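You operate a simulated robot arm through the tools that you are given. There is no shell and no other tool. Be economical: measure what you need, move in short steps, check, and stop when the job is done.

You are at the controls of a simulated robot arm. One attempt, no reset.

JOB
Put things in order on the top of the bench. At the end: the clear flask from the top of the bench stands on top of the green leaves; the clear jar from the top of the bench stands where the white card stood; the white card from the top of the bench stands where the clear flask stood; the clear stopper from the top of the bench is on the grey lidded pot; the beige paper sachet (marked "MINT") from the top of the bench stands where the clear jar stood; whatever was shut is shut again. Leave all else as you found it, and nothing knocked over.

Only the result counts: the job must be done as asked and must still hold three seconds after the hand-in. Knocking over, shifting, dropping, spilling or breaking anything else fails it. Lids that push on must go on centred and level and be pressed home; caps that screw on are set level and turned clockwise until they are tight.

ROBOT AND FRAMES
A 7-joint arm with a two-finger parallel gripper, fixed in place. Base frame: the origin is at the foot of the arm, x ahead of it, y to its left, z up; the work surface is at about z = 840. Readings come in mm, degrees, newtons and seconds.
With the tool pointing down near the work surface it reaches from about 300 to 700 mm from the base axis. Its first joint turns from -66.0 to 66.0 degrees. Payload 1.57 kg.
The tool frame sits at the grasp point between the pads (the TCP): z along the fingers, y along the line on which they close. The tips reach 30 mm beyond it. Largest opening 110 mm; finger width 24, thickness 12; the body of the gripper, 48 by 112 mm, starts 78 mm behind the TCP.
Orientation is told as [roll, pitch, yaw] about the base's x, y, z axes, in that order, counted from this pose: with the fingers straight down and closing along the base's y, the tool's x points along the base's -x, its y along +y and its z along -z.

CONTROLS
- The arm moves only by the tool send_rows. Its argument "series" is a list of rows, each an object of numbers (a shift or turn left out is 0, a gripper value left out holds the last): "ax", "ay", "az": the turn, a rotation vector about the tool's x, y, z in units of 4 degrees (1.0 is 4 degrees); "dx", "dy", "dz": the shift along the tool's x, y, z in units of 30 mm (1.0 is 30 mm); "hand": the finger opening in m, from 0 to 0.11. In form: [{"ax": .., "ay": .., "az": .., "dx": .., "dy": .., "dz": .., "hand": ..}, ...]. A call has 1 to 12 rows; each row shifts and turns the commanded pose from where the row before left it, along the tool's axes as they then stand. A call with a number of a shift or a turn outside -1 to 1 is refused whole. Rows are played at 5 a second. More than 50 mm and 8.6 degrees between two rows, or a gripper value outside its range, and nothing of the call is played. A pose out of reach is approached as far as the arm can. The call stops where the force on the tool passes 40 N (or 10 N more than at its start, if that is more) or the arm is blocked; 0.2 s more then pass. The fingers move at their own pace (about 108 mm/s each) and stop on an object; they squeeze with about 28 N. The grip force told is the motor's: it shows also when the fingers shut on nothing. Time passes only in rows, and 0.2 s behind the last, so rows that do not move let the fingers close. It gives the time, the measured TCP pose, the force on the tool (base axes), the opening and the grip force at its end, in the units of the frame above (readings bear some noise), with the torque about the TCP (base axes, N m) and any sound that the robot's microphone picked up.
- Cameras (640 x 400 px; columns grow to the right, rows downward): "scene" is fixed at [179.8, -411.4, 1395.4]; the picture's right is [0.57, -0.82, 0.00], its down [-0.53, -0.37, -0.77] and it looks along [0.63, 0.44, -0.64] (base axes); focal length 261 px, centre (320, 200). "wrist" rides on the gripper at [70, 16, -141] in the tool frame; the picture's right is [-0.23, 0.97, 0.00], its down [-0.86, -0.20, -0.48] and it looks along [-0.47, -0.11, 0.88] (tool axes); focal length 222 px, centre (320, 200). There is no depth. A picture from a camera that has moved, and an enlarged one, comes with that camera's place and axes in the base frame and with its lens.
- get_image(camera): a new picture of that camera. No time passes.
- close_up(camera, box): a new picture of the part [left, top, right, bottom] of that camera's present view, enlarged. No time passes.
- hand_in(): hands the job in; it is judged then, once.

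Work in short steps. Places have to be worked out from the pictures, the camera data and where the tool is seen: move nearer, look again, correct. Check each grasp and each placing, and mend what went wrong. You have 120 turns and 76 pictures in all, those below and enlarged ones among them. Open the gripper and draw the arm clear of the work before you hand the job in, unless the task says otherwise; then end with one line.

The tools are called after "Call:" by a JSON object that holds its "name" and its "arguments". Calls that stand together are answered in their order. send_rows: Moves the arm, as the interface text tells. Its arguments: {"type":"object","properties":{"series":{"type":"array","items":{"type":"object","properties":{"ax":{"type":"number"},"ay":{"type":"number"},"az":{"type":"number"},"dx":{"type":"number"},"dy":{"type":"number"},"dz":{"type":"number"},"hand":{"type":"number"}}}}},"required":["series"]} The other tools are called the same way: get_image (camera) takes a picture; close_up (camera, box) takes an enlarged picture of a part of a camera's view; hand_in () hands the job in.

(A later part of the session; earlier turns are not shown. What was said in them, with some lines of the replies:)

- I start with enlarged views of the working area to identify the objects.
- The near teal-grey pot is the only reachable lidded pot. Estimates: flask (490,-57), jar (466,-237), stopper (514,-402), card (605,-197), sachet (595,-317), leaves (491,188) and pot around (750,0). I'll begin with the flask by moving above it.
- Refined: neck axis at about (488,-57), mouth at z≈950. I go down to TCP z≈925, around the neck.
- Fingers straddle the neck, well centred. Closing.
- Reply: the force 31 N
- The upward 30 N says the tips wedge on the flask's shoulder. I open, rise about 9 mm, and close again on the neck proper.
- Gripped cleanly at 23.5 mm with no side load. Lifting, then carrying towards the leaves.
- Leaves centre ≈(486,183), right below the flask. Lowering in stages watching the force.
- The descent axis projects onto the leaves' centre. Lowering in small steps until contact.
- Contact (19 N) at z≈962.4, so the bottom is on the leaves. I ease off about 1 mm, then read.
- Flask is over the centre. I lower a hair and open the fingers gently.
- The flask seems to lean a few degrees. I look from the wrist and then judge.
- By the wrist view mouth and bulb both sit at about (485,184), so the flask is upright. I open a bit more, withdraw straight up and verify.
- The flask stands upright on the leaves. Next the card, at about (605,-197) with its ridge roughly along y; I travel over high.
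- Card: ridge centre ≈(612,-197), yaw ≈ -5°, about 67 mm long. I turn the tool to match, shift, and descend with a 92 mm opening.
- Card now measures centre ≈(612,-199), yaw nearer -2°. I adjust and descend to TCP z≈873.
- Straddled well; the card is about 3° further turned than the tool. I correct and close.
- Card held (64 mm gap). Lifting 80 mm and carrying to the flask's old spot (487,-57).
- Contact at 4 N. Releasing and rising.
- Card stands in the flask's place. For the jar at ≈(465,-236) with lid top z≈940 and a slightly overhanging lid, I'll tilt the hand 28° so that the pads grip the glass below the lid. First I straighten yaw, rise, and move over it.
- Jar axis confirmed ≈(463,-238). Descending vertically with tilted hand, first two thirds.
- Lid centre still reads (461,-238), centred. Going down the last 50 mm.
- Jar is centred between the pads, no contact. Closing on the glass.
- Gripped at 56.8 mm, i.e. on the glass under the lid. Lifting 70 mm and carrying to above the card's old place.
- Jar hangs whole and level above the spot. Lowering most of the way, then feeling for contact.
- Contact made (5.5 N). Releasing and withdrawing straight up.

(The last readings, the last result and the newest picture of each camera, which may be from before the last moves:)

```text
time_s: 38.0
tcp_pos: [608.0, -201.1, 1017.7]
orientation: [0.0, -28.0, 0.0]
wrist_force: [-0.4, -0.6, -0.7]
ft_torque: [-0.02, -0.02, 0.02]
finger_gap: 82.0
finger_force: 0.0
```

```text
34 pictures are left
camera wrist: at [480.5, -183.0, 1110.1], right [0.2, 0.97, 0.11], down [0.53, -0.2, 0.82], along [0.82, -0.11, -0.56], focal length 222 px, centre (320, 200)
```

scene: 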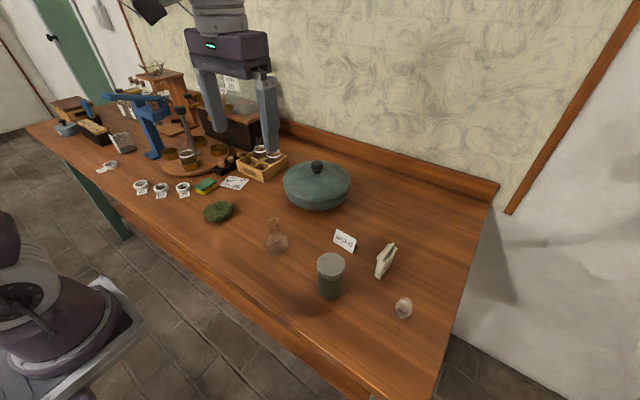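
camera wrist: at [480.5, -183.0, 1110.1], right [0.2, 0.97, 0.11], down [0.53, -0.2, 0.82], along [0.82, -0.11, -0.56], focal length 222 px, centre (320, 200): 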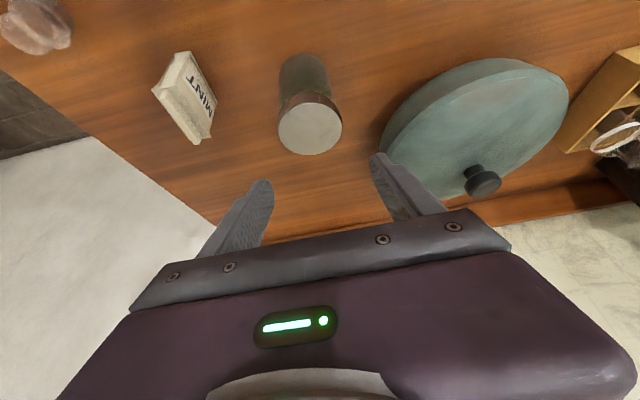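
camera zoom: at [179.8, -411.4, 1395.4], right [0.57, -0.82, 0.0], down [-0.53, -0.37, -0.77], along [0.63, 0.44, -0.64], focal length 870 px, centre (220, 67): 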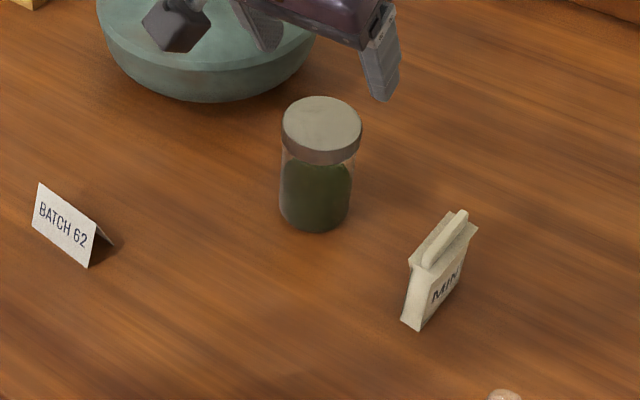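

Jar stands in the card's old place, lid on. Now the sachet, at about (593,-319): I untilt and move above it.

Call:
{"name": "send_rows", "arguments": {"series": [{"ay": 1}, {"ay": 1}, {"ay": 1}, {"ay": 1}, {"ay": 1}, {"ay": 1}, {"ay": 1}, {"dx": 0.25, "dy": -1}, {"dx": 0.25, "dy": -1}, {"dy": -1}, {"dy": -0.9}, {"hand": 0.07}]}}

Call:
{"name": "get_image", "arguments": {"camera": "wrist"}}

Call:
{"name": "close_up", "arguments": {"camera": "scene", "box": [340, 220, 440, 320]}}

```text
time_s: 40.6
tcp_pos: [592.4, -299.7, 1018.4]
orientation: [0.0, 0.0, 0.1]
wrist_force: [0.5, -0.9, 0.3]
ft_torque: [0.02, 0.01, -0.01]
finger_gap: 70.0
finger_force: 0.0
out of reach, approached as far as the arm can: row 11
```

```text
33 pictures are left
camera wrist: at [524.2, -283.1, 1159.3], right [0.23, 0.97, 0.0], down [0.86, -0.2, 0.48], along [0.47, -0.11, -0.88], focal length 222 px, centre (320, 200)
```

wrist: 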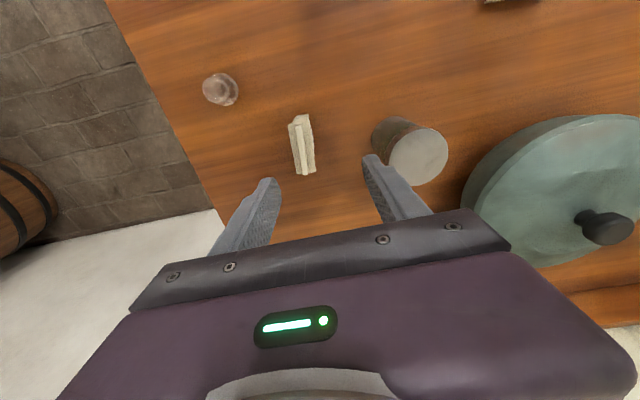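

```text
4.00 times, centred on (390, 270) of scene
camera zoom: at [179.8, -411.4, 1395.4], right [0.57, -0.82, 0.0], down [-0.53, -0.37, -0.77], along [0.63, 0.44, -0.64], focal length 1044 px, centre (40, -80)
```

zoom: 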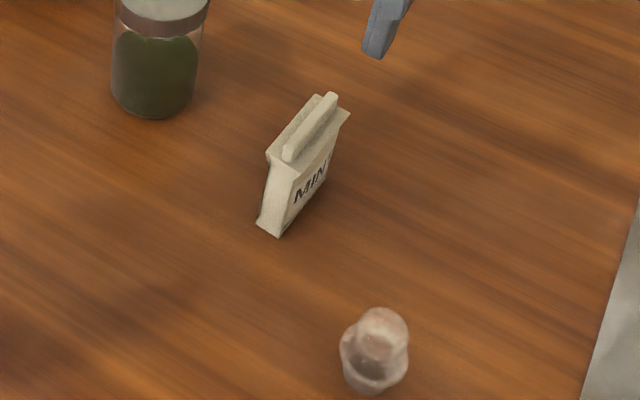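

Sachet top centre ≈(588,-318), long axis ≈ -7°. Reach at this height is limited, so I descend 45 mm first, turn the tool by -7° and read the pose.

Call:
{"name": "send_rows", "arguments": {"series": [{"dz": 0.75}, {"dz": 0.75}, {"az": 0.9}, {"az": 0.85}, {}]}}

```text
time_s: 41.8
tcp_pos: [592.2, -299.5, 974.1]
orientation: [-0.1, 0.0, -7.0]
wrist_force: [0.7, 0.3, 0.8]
ft_torque: [0.0, 0.04, -0.04]
finger_gap: 69.9
finger_force: 0.0
```

Call:
{"name": "send_rows", "arguments": {"series": [{"dx": 0.03, "dy": -0.31}, {"dx": 0.03, "dy": -0.31}, {}]}}

Call:
{"name": "get_image", "arguments": {"camera": "wrist"}}

```text
time_s: 42.6
tcp_pos: [588.8, -320.3, 971.9]
orientation: [0.0, 0.0, -7.0]
wrist_force: [-0.8, 0.3, 0.0]
ft_torque: [-0.01, 0.0, -0.01]
finger_gap: 70.1
finger_force: 0.0
```

```text
31 pictures are left
camera wrist: at [522.2, -294.4, 1113.9], right [0.34, 0.94, 0.0], down [0.82, -0.3, 0.48], along [0.45, -0.16, -0.88], focal length 222 px, centre (320, 200)
```

wrist: 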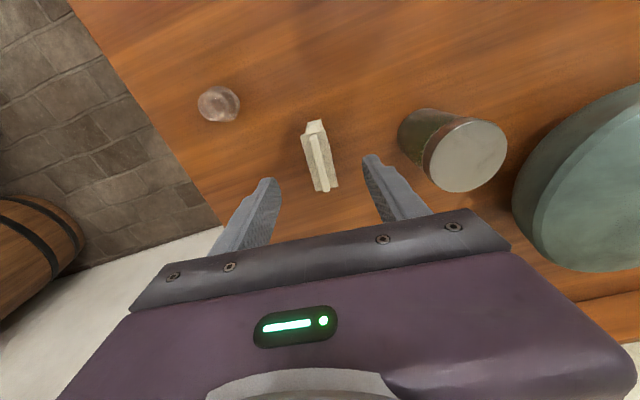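

Centre (587,-316). Small correction, then down to z≈880.

Call:
{"name": "send_rows", "arguments": {"series": [{"dy": 0.1, "az": 0.3}, {"dz": 1}, {"dz": 1}, {"dz": 1}, {"dz": 0.05}]}}

Call:
{"name": "close_up", "arguments": {"camera": "wrist", "box": [200, 100, 440, 260]}}

Call:
{"name": "close_up", "arguments": {"camera": "scene", "box": [330, 210, 450, 310]}}

```text
time_s: 43.8
tcp_pos: [587.9, -315.3, 882.8]
orientation: [0.0, -0.1, -8.2]
wrist_force: [0.2, -0.6, -0.3]
ft_torque: [0.03, -0.04, -0.02]
finger_gap: 70.2
finger_force: 0.1
```

```text
2.50 times, centred on (320, 180) of wrist
camera zoom: at [522.8, -288.5, 1024.9], right [0.36, 0.93, 0.0], down [0.82, -0.32, 0.48], along [0.45, -0.17, -0.88], focal length 555 px, centre (320, 250)
```

zoom: 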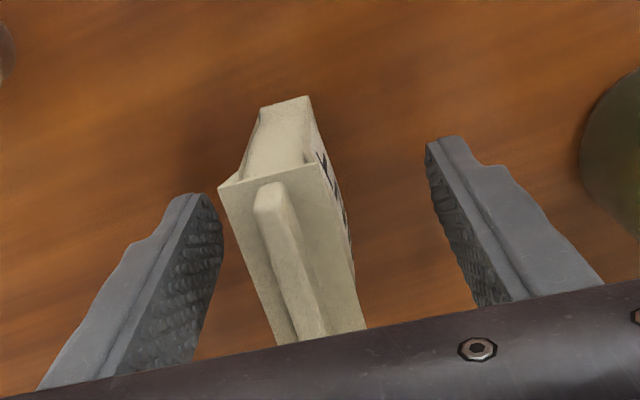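

```text
4.00 times, centred on (390, 260) of scene
camera zoom: at [179.8, -411.4, 1395.4], right [0.57, -0.82, 0.0], down [-0.53, -0.37, -0.77], along [0.63, 0.44, -0.64], focal length 1044 px, centre (40, -40)
```

zoom: 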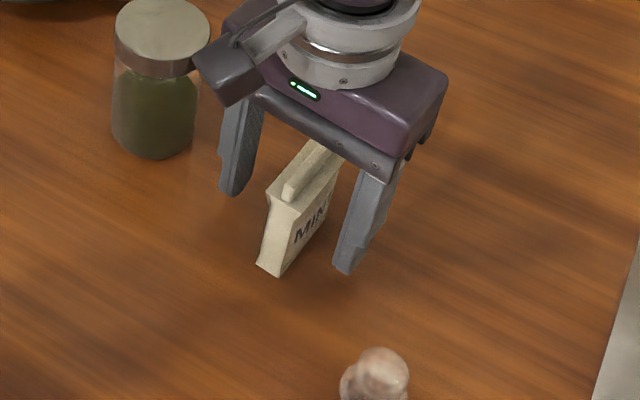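

Straddled and centred within a couple of mm. Lowering 5 mm and closing.

Call:
{"name": "send_rows", "arguments": {"series": [{"dz": 0.17}, {"hand": 0.04}, {"hand": 0.025}, {"hand": 0.005}, {}, {}]}}

Call:
{"name": "close_up", "arguments": {"camera": "wrist", "box": [200, 100, 440, 260]}}

```text
time_s: 45.2
tcp_pos: [589.2, -316.3, 878.0]
orientation: [0.1, -0.1, -8.1]
wrist_force: [-0.3, 0.3, -0.2]
ft_torque: [0.01, 0.0, 0.0]
finger_gap: 23.2
finger_force: 27.7
```

```text
2.50 times, centred on (320, 180) of wrist
camera zoom: at [523.0, -289.1, 1019.9], right [0.36, 0.93, 0.0], down [0.82, -0.32, 0.48], along [0.45, -0.17, -0.88], focal length 555 px, centre (320, 250)
```

zoom: 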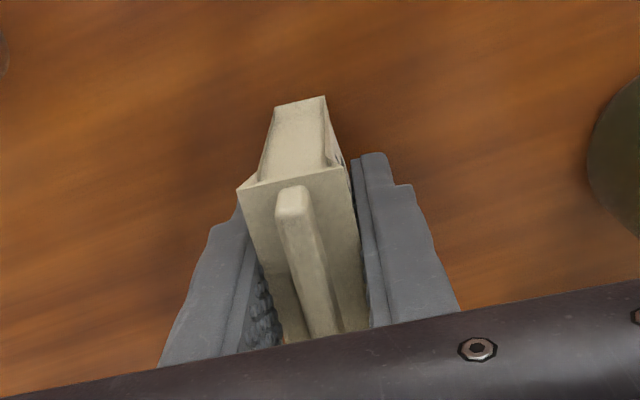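

Sachet gripped (23 mm). Lifting, carrying to the jar's old place (463,-238), and lowering most of the way.

Call:
{"name": "send_rows", "arguments": {"series": [{"dz": -0.7}, {"dz": -0.9}, {"dz": -0.9}, {"dx": 0.892, "dy": 0.398}, {"dx": 0.892, "dy": 0.398}, {"dx": 0.892, "dy": 0.398}, {"dx": 0.892, "dy": 0.398}, {"dx": 0.892, "dy": 0.398}, {"dz": 0.8}, {"dz": 0.8}, {"dz": 0.7}, {}]}}

Call:
{"name": "close_up", "arguments": {"camera": "scene", "box": [260, 220, 400, 320]}}

```text
time_s: 47.8
tcp_pos: [465.5, -241.1, 884.5]
orientation: [0.0, 0.0, -8.2]
wrist_force: [-0.6, -0.3, 0.3]
ft_torque: [-0.01, -0.02, 0.03]
finger_gap: 22.8
finger_force: 28.0
```

```text
4.00 times, centred on (330, 270) of scene
camera zoom: at [179.8, -411.4, 1395.4], right [0.57, -0.82, 0.0], down [-0.53, -0.37, -0.77], along [0.63, 0.44, -0.64], focal length 1044 px, centre (280, -80)
```

zoom: 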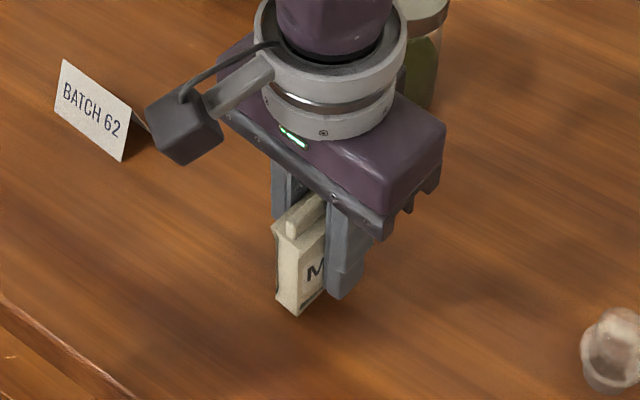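

Call:
{"name": "send_rows", "arguments": {"series": [{"dz": 0.12, "dy": 0.06}, {"dz": 0.06}, {"dz": 0.03}, {}]}}

```text
time_s: 48.8
tcp_pos: [466.5, -238.3, 878.6]
orientation: [0.1, -0.1, -8.1]
wrist_force: [0.7, 0.4, 13.6]
ft_torque: [0.03, 0.03, 0.01]
finger_gap: 22.6
finger_force: 28.3
```

Contact with the bench (13 N). I ease off slightly, open, and rise.

Call:
{"name": "send_rows", "arguments": {"series": [{"dz": -0.02}, {"hand": 0.03}, {"hand": 0.045}, {"hand": 0.06}, {"dz": -0.8}, {"dz": -1}, {"dz": -1}, {"dz": -1}]}}

Call:
{"name": "get_image", "arguments": {"camera": "scene"}}

Call:
{"name": "close_up", "arguments": {"camera": "scene", "box": [290, 220, 430, 330]}}

```text
time_s: 50.6
tcp_pos: [464.4, -237.9, 992.8]
orientation: [0.0, 0.0, -8.2]
wrist_force: [0.4, -0.3, 0.3]
ft_torque: [0.0, 0.01, -0.01]
finger_gap: 60.0
finger_force: 0.1
```

```text
26 pictures are left
```

scene: 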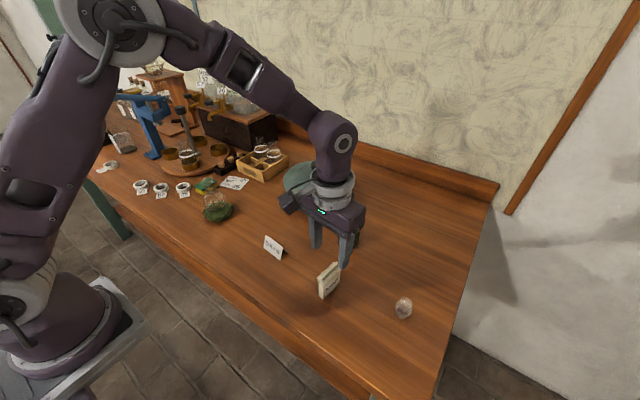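

```text
3.64 times, centred on (360, 275) of scene
camera zoom: at [179.8, -411.4, 1395.4], right [0.57, -0.82, 0.0], down [-0.53, -0.37, -0.77], along [0.63, 0.44, -0.64], focal length 949 px, centre (174, -73)
```

zoom: 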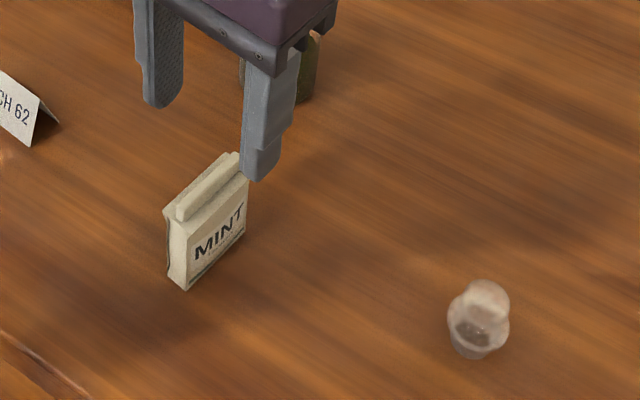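

Sachet stands in the jar's place. Now the stopper at ≈(511,-402): I straighten yaw, tilt 28° (same tilt will be used to reach the pot), and move near it.

Call:
{"name": "send_rows", "arguments": {"series": [{"az": -1}, {"az": -1.0}, {"az": -0.05, "dy": -1}, {"dy": -1}, {"dy": -1}, {"dy": -1, "dx": -0.5}, {"dy": -1, "dx": -0.5}, {"dy": -0.5}]}}

Call:
{"name": "send_rows", "arguments": {"series": [{"ay": -1}, {"ay": -1}, {"ay": -1}, {"ay": -1}, {"ay": -1}, {"ay": -1}, {"ay": -1}, {}]}}

Call:
{"name": "get_image", "arguments": {"camera": "wrist"}}

```text
time_s: 52.4
tcp_pos: [494.2, -403.4, 990.4]
orientation: [0.0, 0.0, 0.2]
wrist_force: [0.4, 0.2, -0.1]
ft_torque: [0.02, 0.02, 0.0]
finger_gap: 59.9
finger_force: 0.1
```

```text
time_s: 54.2
tcp_pos: [496.0, -402.0, 989.9]
orientation: [0.0, -28.0, 0.1]
wrist_force: [-0.1, 1.2, 1.0]
ft_torque: [-0.02, -0.04, 0.04]
finger_gap: 60.0
finger_force: 0.1
```

```text
24 pictures are left
camera wrist: at [368.2, -384.9, 1083.2], right [0.2, 0.97, 0.11], down [0.53, -0.2, 0.82], along [0.82, -0.11, -0.56], focal length 222 px, centre (320, 200)
```

wrist: 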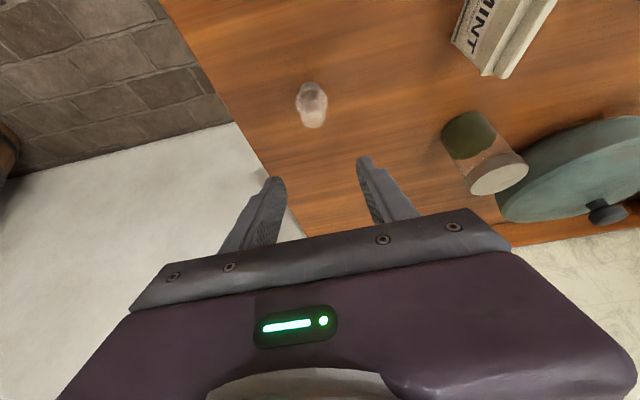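

Stopper centre ≈(510,-400). Approaching most of the way and looking again.

Call:
{"name": "send_rows", "arguments": {"series": [{"dx": 0.27, "dz": 0.65, "dy": 0.05}, {"dx": 0.27, "dz": 0.65}, {"dx": 0.27, "dz": 0.65}, {"dx": 0.27, "dz": 0.65}]}}

Call:
{"name": "close_up", "arguments": {"camera": "wrist", "box": [220, 80, 420, 240]}}

Call:
{"name": "close_up", "arguments": {"camera": "scene", "box": [360, 260, 440, 330]}}

```text
time_s: 55.2
tcp_pos: [503.2, -400.2, 906.5]
orientation: [0.0, -28.0, 0.0]
wrist_force: [0.6, 0.3, 0.4]
ft_torque: [-0.01, 0.0, 0.0]
finger_gap: 60.0
finger_force: 0.1
```

```text
2.50 times, centred on (320, 160) of wrist
camera zoom: at [376.0, -382.8, 997.9], right [0.2, 0.97, 0.11], down [0.53, -0.2, 0.82], along [0.82, -0.11, -0.56], focal length 555 px, centre (320, 300)
```

zoom: 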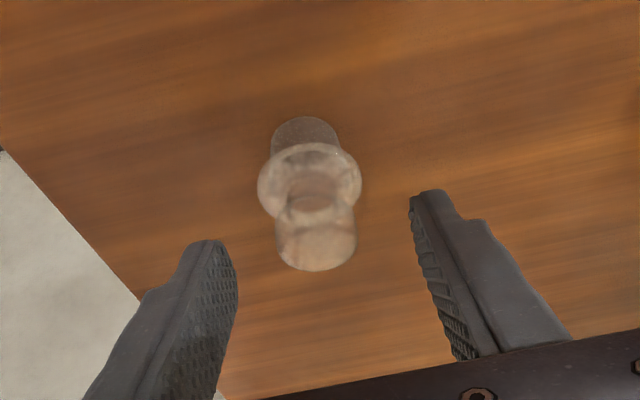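

```text
5.71 times, centred on (400, 295) of scene
camera zoom: at [179.8, -411.4, 1395.4], right [0.57, -0.82, 0.0], down [-0.53, -0.37, -0.77], along [0.63, 0.44, -0.64], focal length 1491 px, centre (-137, -343)
```

zoom: 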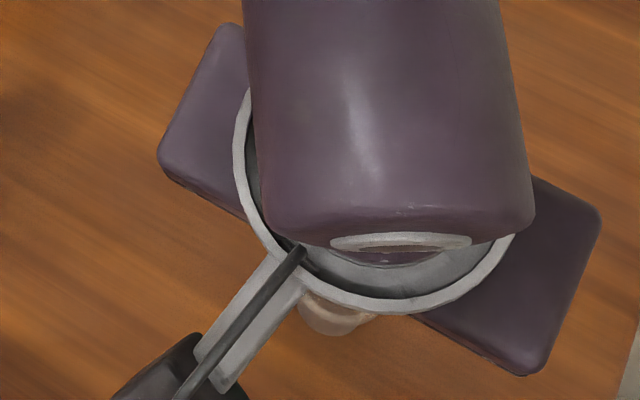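

Stopper has a plug, a 33 mm flange, and a 24 mm head (z≈870–892) at x≈506, y≈-399. I'll grip only the head with the fingertips just above the flange, so I back the TCP to (496,-399,902).

Call:
{"name": "send_rows", "arguments": {"series": [{"dx": 0.277, "dy": 0.04, "dz": 0.02}, {}]}}

Call:
{"name": "close_up", "arguments": {"camera": "wrist", "box": [240, 100, 400, 228]}}

```text
time_s: 55.8
tcp_pos: [496.3, -397.9, 902.5]
orientation: [0.0, -27.9, 0.1]
wrist_force: [1.2, -0.3, 0.2]
ft_torque: [0.02, -0.01, -0.03]
finger_gap: 60.2
finger_force: 0.1
```

```text
3.12 times, centred on (320, 164) of wrist
camera zoom: at [369.0, -381.0, 994.3], right [0.2, 0.97, 0.11], down [0.53, -0.2, 0.82], along [0.82, -0.11, -0.56], focal length 694 px, centre (320, 312)
```

zoom: 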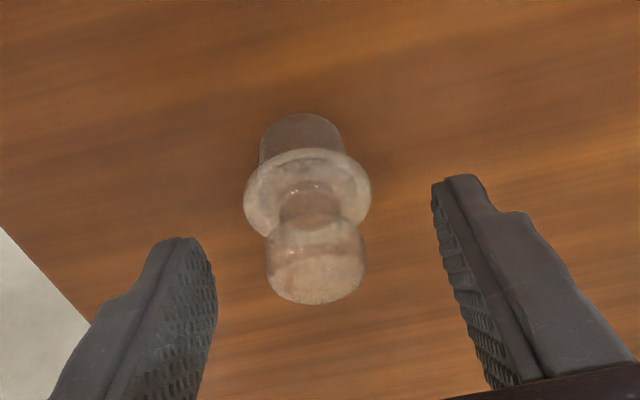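

Tips line up with the head. I lower 2 mm and close.

Call:
{"name": "send_rows", "arguments": {"series": [{"dx": 0.02, "dy": -0.02, "dz": 0.06}, {"hand": 0.03}, {"hand": 0.005}, {}, {}]}}

Call:
{"name": "close_up", "arguments": {"camera": "wrist", "box": [240, 100, 400, 228]}}

```text
time_s: 57.0
tcp_pos: [496.2, -399.7, 899.4]
orientation: [0.0, -28.0, 0.0]
wrist_force: [-0.3, -0.1, 0.4]
ft_torque: [-0.02, 0.01, -0.01]
finger_gap: 24.1
finger_force: 27.8
```

```text
3.12 times, centred on (320, 164) of wrist
camera zoom: at [369.5, -381.7, 992.6], right [0.2, 0.97, 0.11], down [0.53, -0.2, 0.82], along [0.82, -0.11, -0.56], focal length 694 px, centre (320, 312)
```

zoom: 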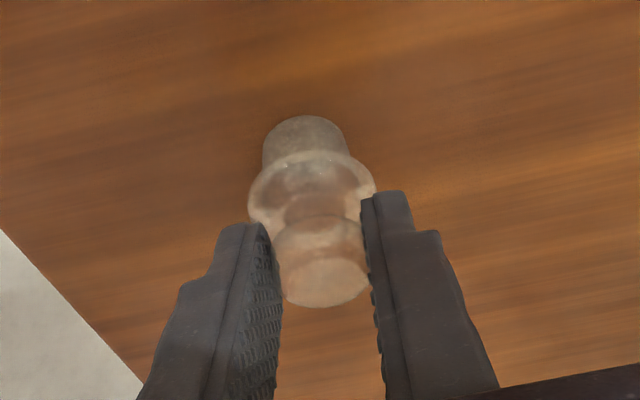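

Stopper head gripped (24 mm). Lifting 130 mm and carrying towards the pot.

Call:
{"name": "send_rows", "arguments": {"series": [{"dx": -0.407, "dz": -0.765}, {"dx": -0.407, "dz": -0.765}, {"dx": -0.407, "dz": -0.765}, {"dx": -0.407, "dz": -0.765}, {"dx": -0.407, "dz": -0.765}, {}]}}

Call:
{"name": "send_rows", "arguments": {"series": [{"dx": -0.427, "dy": 1, "dz": 0.227}, {"dx": -0.427, "dy": 1, "dz": 0.227}, {"dx": -0.427, "dy": 1, "dz": 0.227}, {"dx": -0.427, "dy": 1, "dz": 0.227}, {"dx": -0.427, "dy": 1, "dz": 0.227}, {"dx": -0.427, "dy": 1, "dz": 0.227}, {"dx": -0.427, "dy": 1, "dz": 0.227}, {"dx": -0.427, "dy": 1, "dz": 0.227}, {"dx": -0.427, "dy": 1, "dz": 0.227}, {"dx": -0.427, "dy": 1, "dz": 0.227}, {"dx": -0.427, "dy": 1, "dz": 0.227}, {"dx": -0.427, "dy": 1, "dz": 0.227}]}}

Call:
{"name": "get_image", "arguments": {"camera": "wrist"}}

Call:
{"name": "close_up", "arguments": {"camera": "scene", "box": [250, 120, 390, 225]}}

```text
time_s: 58.4
tcp_pos: [496.2, -399.9, 1028.7]
orientation: [0.1, -28.0, 0.0]
wrist_force: [0.7, -0.2, 0.1]
ft_torque: [0.0, 0.02, 0.01]
finger_gap: 24.1
finger_force: 27.5
```

```text
time_s: 61.0
tcp_pos: [668.0, -40.4, 1031.4]
orientation: [0.1, -28.0, 0.0]
wrist_force: [0.3, 0.1, -0.3]
ft_torque: [-0.02, 0.02, -0.01]
finger_gap: 23.9
finger_force: 28.4
```

```text
19 pictures are left
camera wrist: at [541.1, -22.5, 1123.2], right [0.2, 0.97, 0.11], down [0.53, -0.2, 0.82], along [0.82, -0.11, -0.56], focal length 222 px, centre (320, 200)
```

wrist: 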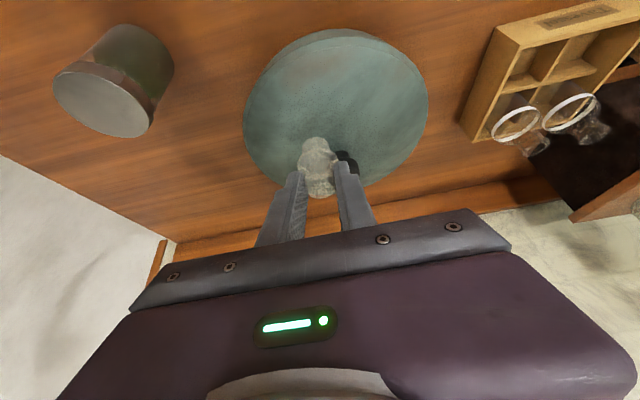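

```text
3.81 times, centred on (320, 172) of scene
camera zoom: at [179.8, -411.4, 1395.4], right [0.57, -0.82, 0.0], down [-0.53, -0.37, -0.77], along [0.63, 0.44, -0.64], focal length 994 px, centre (320, 305)
```

zoom: 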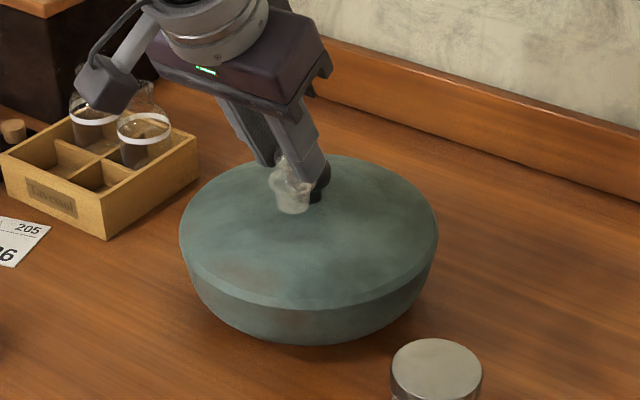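

Pot centre works out to ≈(758,-3), with the lid top z≈915 beside the knob, sloping gently. I'll aim for the lid on the robot's side of the knob, at ≈(718,-3), moving over it and part way down.

Call:
{"name": "send_rows", "arguments": {"series": [{"dx": -0.3, "dy": 0.42, "dz": 0.3}, {"dx": -0.25, "dy": 0.42, "dz": 0.5}, {"dy": 0.41, "dz": 0.5}, {"dx": 0.0, "dz": 0.5}, {}]}}

Call:
{"name": "close_up", "arguments": {"camera": "wrist", "box": [220, 30, 460, 210]}}

Call:
{"name": "close_up", "arguments": {"camera": "scene", "box": [270, 130, 370, 215]}}

```text
time_s: 61.8
tcp_pos: [703.4, -8.4, 1014.6]
orientation: [-0.3, -28.6, 0.1]
wrist_force: [-0.5, -1.0, 0.1]
ft_torque: [0.0, 0.06, 0.0]
finger_gap: 24.2
finger_force: 28.0
stopped in row 4: the force on the tool passed its limit (the readings are from after the stop); the commanded pose is now the measured one
```

```text
2.22 times, centred on (340, 120) of wrist
camera zoom: at [575.8, 9.2, 1105.3], right [0.2, 0.97, 0.1], down [0.52, -0.2, 0.83], along [0.83, -0.11, -0.55], focal length 494 px, centre (276, 378)
```

zoom: 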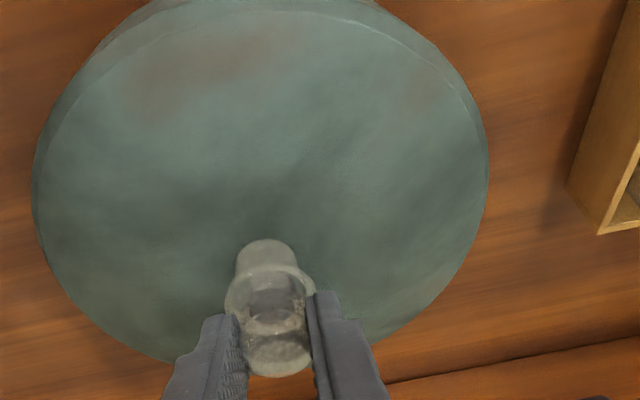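

```text
4.71 times, centred on (320, 172) of scene
camera zoom: at [179.8, -411.4, 1395.4], right [0.57, -0.82, 0.0], down [-0.53, -0.37, -0.77], along [0.63, 0.44, -0.64], focal length 1228 px, centre (320, 329)
```

zoom: 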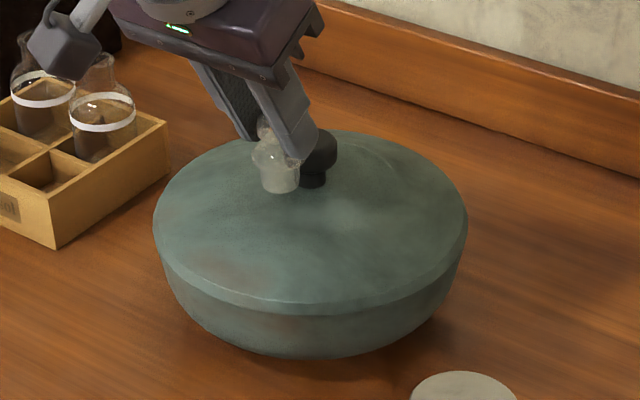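

The move was stopped: something touched the knob, and comparing pictures, the pot slid about 20 mm away from the robot. I must put that right. First I withdraw upward and back, and stand the stopper temporarily on bare bench at ≈(590,20).

Call:
{"name": "send_rows", "arguments": {"series": [{"dx": -0.47, "dz": -0.88}, {"dx": -0.47, "dz": -0.88}, {"dx": 0.88, "dz": -0.47}, {"dx": 0.88, "dz": -0.47}, {"dx": 0.88, "dy": 0.47, "dz": -0.47}, {"dx": 0.88, "dy": 0.47, "dz": -0.47}, {}]}}

Call:
{"name": "close_up", "arguments": {"camera": "scene", "box": [260, 140, 380, 215]}}

Call:
{"name": "get_image", "arguments": {"camera": "wrist"}}

```text
time_s: 63.4
tcp_pos: [582.7, 19.8, 1070.9]
orientation: [-0.3, -28.8, 0.0]
wrist_force: [-0.1, -0.1, -0.8]
ft_torque: [0.03, 0.0, -0.02]
finger_gap: 24.2
finger_force: 28.0
```

```text
5.33 times, centred on (320, 178) of scene
camera zoom: at [179.8, -411.4, 1395.4], right [0.57, -0.82, 0.0], down [-0.53, -0.37, -0.77], along [0.63, 0.44, -0.64], focal length 1391 px, centre (320, 320)
```

zoom: 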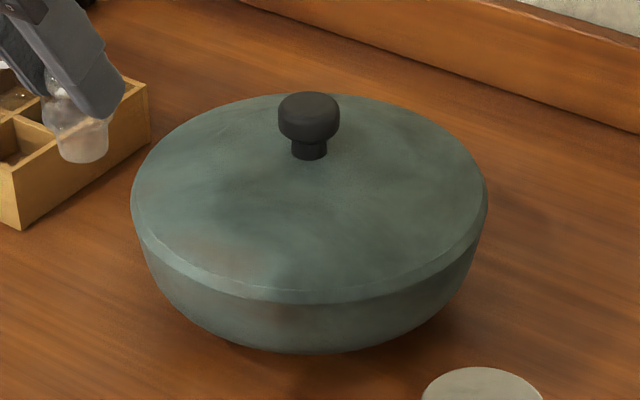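

```text
14 pictures are left
camera wrist: at [454.9, 37.5, 1162.3], right [0.2, 0.97, 0.1], down [0.52, -0.2, 0.83], along [0.83, -0.11, -0.55], focal length 222 px, centre (320, 200)
```

wrist: 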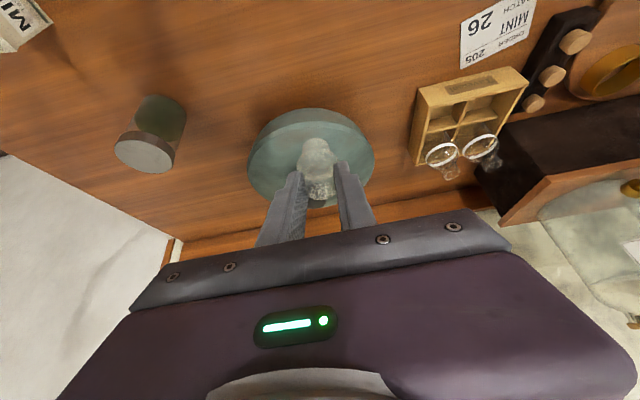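

Pot moved about (+18,+9) mm; a re-solve gives original centre ≈(734,-14), now ≈(752,-5), lid top z≈940, knob top z≈972. I set the stopper down temporarily on bare bench at ≈(573,20).

Call:
{"name": "send_rows", "arguments": {"series": [{"dx": 0.528, "dz": 0.758, "ay": 0.2}, {"dx": 0.528, "dz": 0.758}, {"dx": 0.528, "dz": 0.758}, {"dx": 0.528, "dz": 0.758}, {"dx": 0.528, "dz": 0.758}, {"dx": 0.528, "dz": 0.758}, {}]}}

Call:
{"name": "close_up", "arguments": {"camera": "scene", "box": [220, 160, 320, 240]}}

```text
time_s: 65.0
tcp_pos: [565.5, 20.6, 907.2]
orientation: [-0.3, -27.8, 0.0]
wrist_force: [-1.0, 0.9, 0.1]
ft_torque: [-0.03, 0.0, 0.01]
finger_gap: 24.0
finger_force: 28.3
```

```text
5.00 times, centred on (270, 200) of scene
camera zoom: at [179.8, -411.4, 1395.4], right [0.57, -0.82, 0.0], down [-0.53, -0.37, -0.77], along [0.63, 0.44, -0.64], focal length 1304 px, centre (570, 200)
```

zoom: 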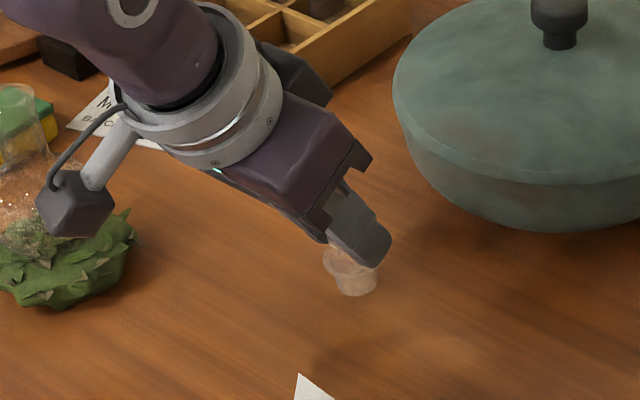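

Call:
{"name": "send_rows", "arguments": {"series": [{"dx": 0.06, "dz": 0.12}, {"dx": 0.03, "dz": 0.06}, {}]}}

```text
time_s: 65.8
tcp_pos: [565.0, 20.0, 901.5]
orientation: [-0.4, -27.8, 0.0]
wrist_force: [0.8, 0.4, -1.0]
ft_torque: [-0.02, -0.02, 0.0]
finger_gap: 23.8
finger_force: 28.1
```

Call:
{"name": "send_rows", "arguments": {"series": [{"dx": 0.015, "dz": 0.03}, {"dx": 0.015, "dz": 0.03}, {}]}}

```text
time_s: 66.6
tcp_pos: [565.3, 19.8, 899.8]
orientation: [-0.2, -27.8, 0.1]
wrist_force: [0.1, 0.4, 0.5]
ft_torque: [0.01, 0.03, -0.02]
finger_gap: 23.8
finger_force: 27.8
```

Call:
{"name": "send_rows", "arguments": {"series": [{"dx": 0.02, "dz": 0.04}, {}]}}

Call:
{"name": "close_up", "arguments": {"camera": "wrist", "box": [240, 100, 400, 228]}}

```text
time_s: 67.2
tcp_pos: [564.7, 18.4, 898.6]
orientation: [-0.3, -27.8, 0.0]
wrist_force: [-0.5, 0.0, -0.2]
ft_torque: [-0.01, -0.02, 0.0]
finger_gap: 24.0
finger_force: 28.0
```

```text
3.12 times, centred on (320, 164) of wrist
camera zoom: at [438.2, 37.4, 991.0], right [0.2, 0.97, 0.1], down [0.53, -0.2, 0.82], along [0.82, -0.11, -0.56], focal length 694 px, centre (320, 312)
```

zoom: 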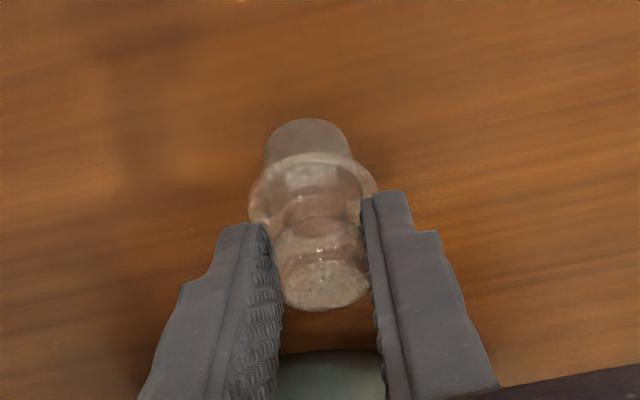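

Stopper is almost upright in the grip. A little lower until contact, then release.

Call:
{"name": "send_rows", "arguments": {"series": [{"dx": 0.015, "dz": 0.03}, {"dx": 0.015, "dz": 0.03}, {}]}}

```text
time_s: 68.0
tcp_pos: [564.9, 19.7, 896.3]
orientation: [-0.3, -28.1, 0.0]
wrist_force: [-3.2, -0.2, 24.3]
ft_torque: [0.02, 0.17, 0.01]
finger_gap: 24.3
finger_force: 27.5
```

Call:
{"name": "send_rows", "arguments": {"series": [{"dx": -0.012, "dz": -0.022}, {"hand": 0.03}, {"hand": 0.045}, {"hand": 0.06}, {"dx": -0.47, "dz": -0.88}, {"dx": -0.47, "dz": -0.88}, {"dx": -0.47, "dz": -0.88}, {"dx": -0.47, "dz": -0.88}, {"dx": -0.47, "dz": -0.88}]}}

Call:
{"name": "get_image", "arguments": {"camera": "wrist"}}

```text
time_s: 70.0
tcp_pos: [563.8, 24.0, 1043.4]
orientation: [-0.2, -27.8, 0.1]
wrist_force: [0.4, 0.7, 0.0]
ft_torque: [0.02, 0.02, 0.0]
finger_gap: 60.0
finger_force: 0.1
```

```text
11 pictures are left
camera wrist: at [437.7, 41.3, 1137.1], right [0.2, 0.97, 0.1], down [0.53, -0.2, 0.82], along [0.82, -0.11, -0.56], focal length 222 px, centre (320, 200)
```

wrist: 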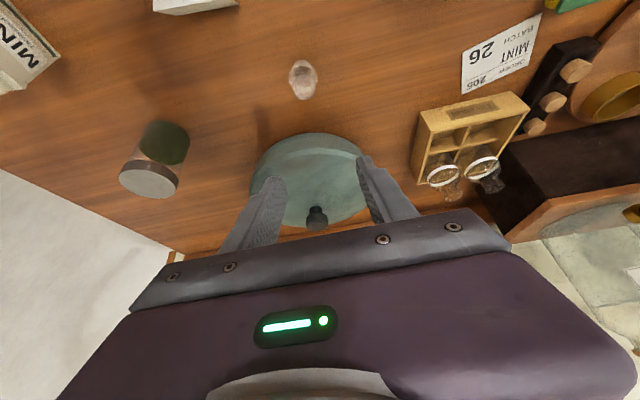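

Stopper stands safely at ≈(577,20). Knob now ≈(753,-6), top z≈966. I move above the knob to grip it and draw the pot back.

Call:
{"name": "send_rows", "arguments": {"series": [{"dx": -0.813, "dy": -0.167, "dz": 0.578}, {"dx": -0.813, "dy": -0.167, "dz": 0.578}, {"dx": -0.813, "dy": -0.167, "dz": 0.578}, {"dx": -0.813, "dy": -0.167, "dz": 0.578}, {"dx": -0.813, "dy": -0.167, "dz": 0.578}, {"dx": -0.813, "dy": -0.167, "dz": 0.578}, {}]}}

Call:
{"name": "get_image", "arguments": {"camera": "wrist"}}

```text
time_s: 71.6
tcp_pos: [742.5, -10.2, 1024.0]
orientation: [-0.3, -27.8, 0.1]
wrist_force: [-0.5, 0.4, -0.3]
ft_torque: [0.03, 0.0, 0.02]
finger_gap: 59.7
finger_force: 0.1
```

```text
10 pictures are left
camera wrist: at [615.9, 8.1, 1116.5], right [0.2, 0.97, 0.1], down [0.53, -0.2, 0.82], along [0.82, -0.11, -0.56], focal length 222 px, centre (320, 200)
```

wrist: 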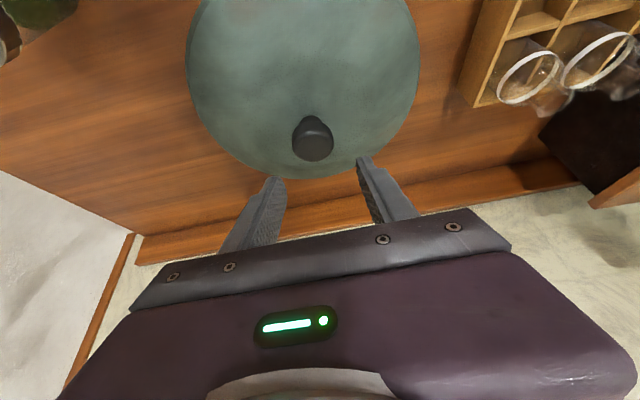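

Knob reads (754,-10), matching the tool. Down 44 mm and close on the knob's cap.

Call:
{"name": "send_rows", "arguments": {"series": [{"dx": 0.345, "dz": 0.65}, {"dx": 0.345, "dz": 0.65}, {}]}}

Call:
{"name": "send_rows", "arguments": {"series": [{"hand": 0.045}, {"hand": 0.02}, {}, {}]}}

```text
time_s: 72.4
tcp_pos: [741.5, -8.1, 978.5]
orientation: [-0.3, -27.9, 0.1]
wrist_force: [-0.5, -0.4, -0.1]
ft_torque: [-0.02, -0.02, -0.03]
finger_gap: 60.0
finger_force: 0.0
```

```text
time_s: 73.4
tcp_pos: [743.4, -10.9, 978.1]
orientation: [-0.3, -27.8, 0.0]
wrist_force: [0.3, -4.6, 0.5]
ft_torque: [-0.02, -0.05, -0.03]
finger_gap: 35.7
finger_force: 28.3
```

Knob gripped (35.7 mm). Drawing the pot back by (-18,-9) mm, level, in small steps.

Call:
{"name": "send_rows", "arguments": {"series": [{"dx": 0.106, "dy": -0.06, "dz": -0.056}, {"dx": 0.106, "dy": -0.06, "dz": -0.056}, {"dx": 0.106, "dy": -0.06, "dz": -0.056}, {"dx": 0.106, "dy": -0.06, "dz": -0.056}, {"dx": 0.106, "dy": -0.06, "dz": -0.056}, {}]}}

Call:
{"name": "close_up", "arguments": {"camera": "scene", "box": [260, 140, 380, 215]}}

```text
time_s: 74.8
tcp_pos: [724.5, -21.4, 979.4]
orientation: [-0.3, -27.8, 0.0]
wrist_force: [-0.1, 0.6, -0.3]
ft_torque: [-0.01, 0.04, -0.05]
finger_gap: 35.5
finger_force: 27.7
```

```text
5.33 times, centred on (320, 178) of scene
camera zoom: at [180.0, -411.4, 1395.4], right [0.57, -0.82, 0.0], down [-0.53, -0.37, -0.77], along [0.63, 0.44, -0.64], focal length 1391 px, centre (320, 320)
```

zoom: 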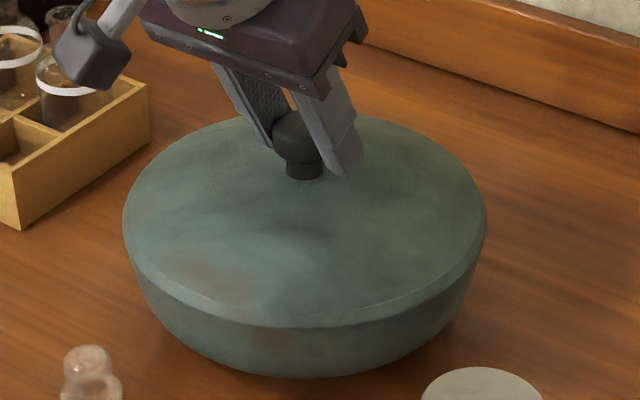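

The pot is back to its original outline (within about 1 mm). Releasing the knob and rising.

Call:
{"name": "send_rows", "arguments": {"series": [{"hand": 0.045}, {"hand": 0.06}, {}, {"dx": -0.47, "dz": -0.88}, {"dx": -0.47, "dz": -0.88}, {}]}}

```text
time_s: 76.2
tcp_pos: [727.1, -20.1, 1036.7]
orientation: [-0.3, -27.8, 0.0]
wrist_force: [-0.1, -0.8, 0.0]
ft_torque: [0.02, -0.02, 0.01]
finger_gap: 60.2
finger_force: 0.2
```

Returning above the stopper and descending nearly to it.

Call:
{"name": "send_rows", "arguments": {"series": [{"dx": 0.795, "dy": 0.222, "dz": -0.423}, {"dx": 0.795, "dy": 0.222, "dz": -0.423}, {"dx": 0.795, "dy": 0.222, "dz": -0.423}, {"dx": 0.795, "dy": 0.222, "dz": -0.423}, {"dx": 0.795, "dy": 0.222, "dz": -0.423}, {"dx": 0.795, "dy": 0.222, "dz": -0.423}, {"dx": 0.407, "dz": 0.765}, {"dx": 0.407, "dz": 0.765}, {"dx": 0.407, "dz": 0.765}, {"dx": 0.407, "dz": 0.765}, {}]}}

Call:
{"name": "close_up", "arguments": {"camera": "wrist", "box": [240, 100, 400, 228]}}

```text
time_s: 78.6
tcp_pos: [562.3, 20.1, 936.1]
orientation: [-0.4, -27.8, 0.0]
wrist_force: [1.3, -0.4, 0.0]
ft_torque: [-0.01, 0.01, -0.01]
finger_gap: 60.1
finger_force: 0.1
```

```text
3.12 times, centred on (320, 164) of wrist
camera zoom: at [434.8, 38.6, 1029.0], right [0.2, 0.97, 0.1], down [0.53, -0.2, 0.82], along [0.82, -0.11, -0.56], focal length 694 px, centre (320, 312)
```

zoom: 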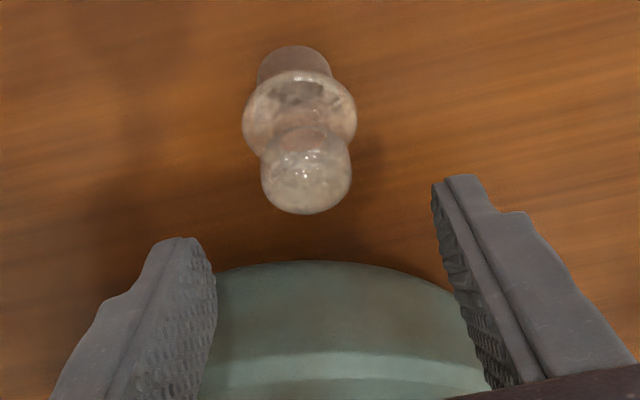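

Stopper at (575,21). Moving onto its head and closing.

Call:
{"name": "send_rows", "arguments": {"series": [{"dx": 0.24, "dz": 0.55}, {"dx": 0.23, "dz": 0.54, "dy": 0.02}, {}, {"hand": 0.035}, {"hand": 0.005}, {}, {}]}}

```text
time_s: 80.2
tcp_pos: [563.4, 20.7, 899.8]
orientation: [-0.4, -27.8, 0.0]
wrist_force: [0.0, -0.3, 0.0]
ft_torque: [0.03, -0.02, 0.01]
finger_gap: 24.2
finger_force: 27.8
```

Gripped again. Lifting 130 mm, then carrying to above the lid at (690,-19), 45 mm short of the knob.

Call:
{"name": "send_rows", "arguments": {"series": [{"dx": -0.407, "dz": -0.765}, {"dx": -0.407, "dz": -0.765}, {"dx": -0.407, "dz": -0.765}, {"dx": -0.407, "dz": -0.765}, {"dx": -0.407, "dz": -0.765}, {"dx": -0.85, "dy": -0.33, "dz": 0.4525}, {"dx": -0.85, "dy": -0.33, "dz": 0.4525}, {"dx": -0.85, "dy": -0.33, "dz": 0.4525}, {"dx": -0.85, "dy": -0.33, "dz": 0.4525}, {}]}}

Call:
{"name": "close_up", "arguments": {"camera": "scene", "box": [260, 140, 380, 215]}}

Call:
{"name": "get_image", "arguments": {"camera": "wrist"}}

```text
time_s: 82.4
tcp_pos: [679.4, -16.6, 1030.4]
orientation: [-0.3, -27.9, 0.0]
wrist_force: [0.2, -0.7, -0.5]
ft_torque: [0.0, 0.0, -0.01]
finger_gap: 24.0
finger_force: 27.8
```

```text
5.33 times, centred on (320, 178) of scene
camera zoom: at [179.8, -411.4, 1395.4], right [0.57, -0.82, 0.0], down [-0.53, -0.37, -0.77], along [0.63, 0.44, -0.64], focal length 1391 px, centre (320, 320)
```

zoom: 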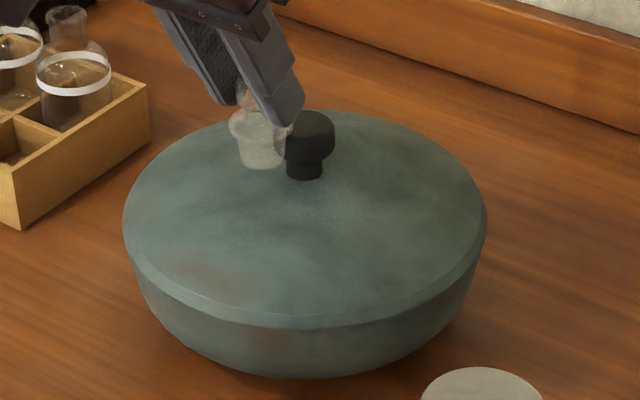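

```text
6 pictures are left
camera wrist: at [553.3, 1.0, 1122.9], right [0.2, 0.97, 0.1], down [0.53, -0.2, 0.82], along [0.82, -0.11, -0.56], focal length 222 px, centre (320, 200)
```

wrist: 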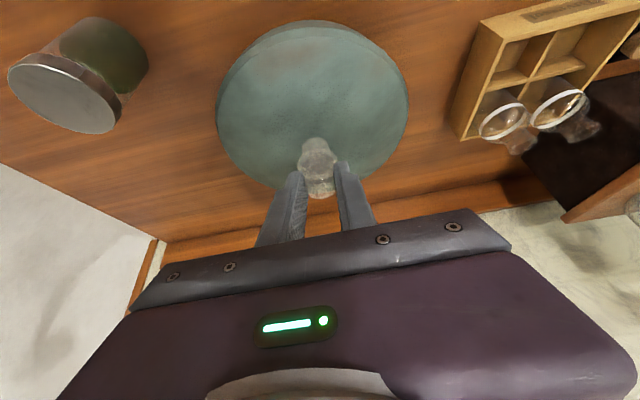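

The landing spot is on the lid, in front of the knob. I shift 4 mm further from the knob and lower to just above the expected surface.

Call:
{"name": "send_rows", "arguments": {"series": [{"dx": 0.14, "dz": -0.06}, {"dx": 0.2, "dz": 0.4}, {"dx": 0.2, "dz": 0.39}, {}]}}

```text
time_s: 83.4
tcp_pos: [677.3, -18.0, 1003.9]
orientation: [-0.3, -27.9, 0.1]
wrist_force: [-1.2, -0.6, 5.2]
ft_torque: [0.0, -0.02, 0.0]
finger_gap: 23.9
finger_force: 27.8
```

A 5 N upward force already: possibly touching the lid. I look.

Call:
{"name": "close_up", "arguments": {"camera": "scene", "box": [290, 150, 350, 190]}}

```text
10.00 times, centred on (320, 170) of scene
camera zoom: at [179.6, -411.4, 1395.4], right [0.57, -0.82, 0.0], down [-0.53, -0.37, -0.77], along [0.63, 0.44, -0.64], focal length 2609 px, centre (320, 500)
```

zoom: 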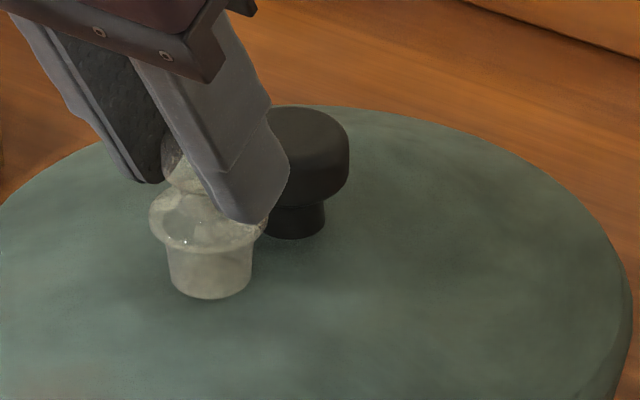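

It appears to rest on the lid. I confirm with a 0.6 mm step down.

Call:
{"name": "send_rows", "arguments": {"series": [{"dx": 0.01, "dz": 0.018}, {}]}}

```text
time_s: 84.0
tcp_pos: [678.2, -18.1, 1004.1]
orientation: [-0.2, -27.9, 0.1]
wrist_force: [-2.1, 0.9, 10.1]
ft_torque: [0.12, -0.09, 0.03]
finger_gap: 24.0
finger_force: 28.3
```

Solid contact. Opening in tiny increments, then a look before withdrawing.

Call:
{"name": "send_rows", "arguments": {"series": [{"dx": -0.007, "dz": -0.013}, {"hand": 0.0255}, {"hand": 0.027}, {"hand": 0.03}, {}, {}]}}

Call:
{"name": "close_up", "arguments": {"camera": "scene", "box": [290, 150, 350, 190]}}

```text
time_s: 85.4
tcp_pos: [677.5, -18.8, 1002.2]
orientation: [-0.3, -27.8, -0.1]
wrist_force: [-0.6, 0.4, 0.2]
ft_torque: [0.0, 0.0, 0.0]
finger_gap: 29.8
finger_force: 0.1
```

```text
10.00 times, centred on (320, 170) of scene
camera zoom: at [179.8, -411.4, 1395.4], right [0.57, -0.82, 0.0], down [-0.53, -0.37, -0.77], along [0.63, 0.44, -0.64], focal length 2609 px, centre (320, 500)
```

zoom: 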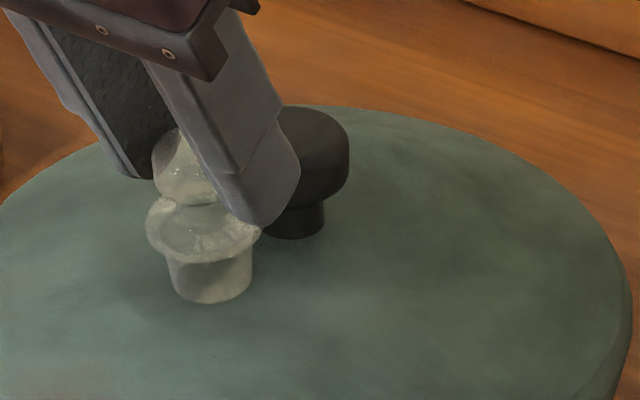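

It stays put. Opening wider and withdrawing straight up, slowly.

Call:
{"name": "send_rows", "arguments": {"series": [{"hand": 0.038}, {"hand": 0.05}, {}, {"dx": -0.2, "dz": -0.38}, {"dx": -0.4, "dz": -0.75}, {"dx": -0.47, "dz": -0.88}, {"dx": 0.88, "dz": -0.47}, {"dx": 0.88, "dz": -0.47}, {"dx": 0.88, "dz": -0.47}, {"dx": 0.88, "dz": -0.47}, {}]}}

Call:
{"name": "close_up", "arguments": {"camera": "scene", "box": [260, 140, 380, 215]}}

```text
time_s: 87.8
tcp_pos: [555.9, -17.1, 1072.7]
orientation: [-0.3, -27.8, 0.0]
wrist_force: [1.0, 0.4, 0.0]
ft_torque: [-0.01, 0.0, -0.05]
finger_gap: 50.0
finger_force: 0.1
```

```text
5.33 times, centred on (320, 178) of scene
camera zoom: at [179.8, -411.4, 1395.4], right [0.57, -0.82, 0.0], down [-0.53, -0.37, -0.77], along [0.63, 0.44, -0.64], focal length 1391 px, centre (320, 320)
```

zoom: 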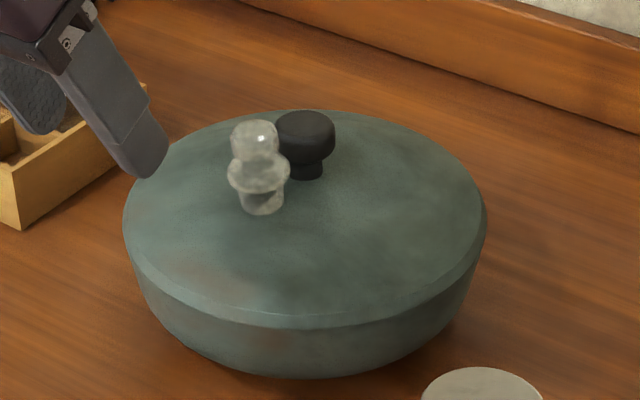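

The stopper stands on the pot lid and the pot matches its original outline. I draw the arm clear, wait a little, and check everything once more.

Call:
{"name": "send_rows", "arguments": {"series": [{"dx": -0.4, "dz": -0.8}, {"dx": -0.4, "dz": -0.8}, {"dx": -0.4, "dz": -0.8}, {"dx": 0.5, "dz": -0.6}, {"dx": 0.5, "dz": -0.6}, {"dx": 0.5, "dz": -0.6}, {}, {}, {}]}}

Call:
{"name": "get_image", "arguments": {"camera": "scene"}}

Call:
{"name": "close_up", "arguments": {"camera": "scene", "box": [190, 130, 400, 310]}}

```text
time_s: 89.8
tcp_pos: [489.3, -18.1, 1179.1]
orientation: [-0.3, -27.8, 0.0]
wrist_force: [-0.2, -0.7, 0.5]
ft_torque: [-0.02, 0.02, -0.02]
finger_gap: 50.2
finger_force: 0.1
```

```text
2 pictures are left
```

scene: 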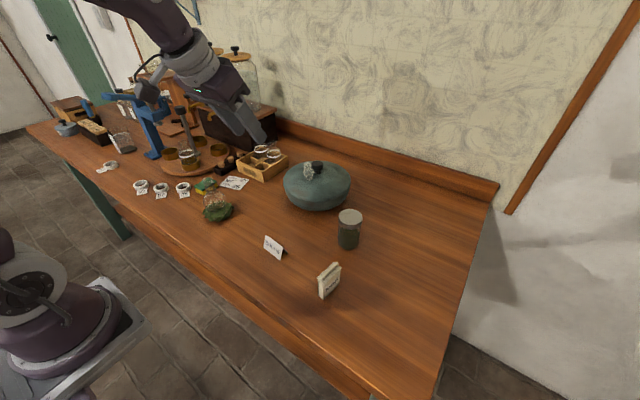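

```text
2.22 times, centred on (295, 220) of scene
camera zoom: at [179.8, -411.4, 1395.4], right [0.57, -0.82, 0.0], down [-0.53, -0.37, -0.77], along [0.63, 0.44, -0.64], focal length 580 px, centre (376, 156)
```

zoom: 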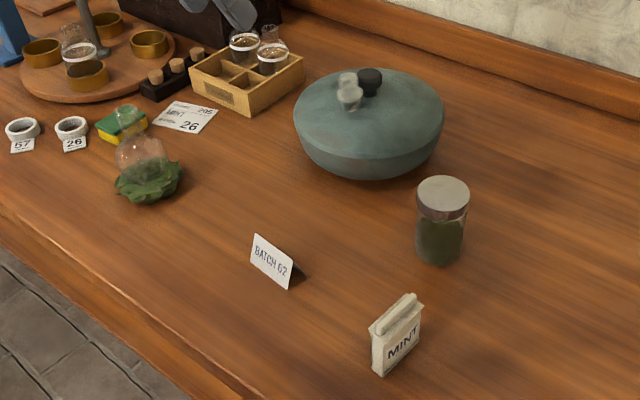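

All five things stand where the job asks, upright. The arm is clear and the gripper open, so I hand in.

Call:
{"name": "hand_in", "arguments": {}}

```text
The job is handed in.
```

I handed the job in with all five things in their asked-for places and upright. On the way I bumped the pot about 20 mm out of place, and drew it back to within about 1 mm of where it stood by eye in the camera picture.
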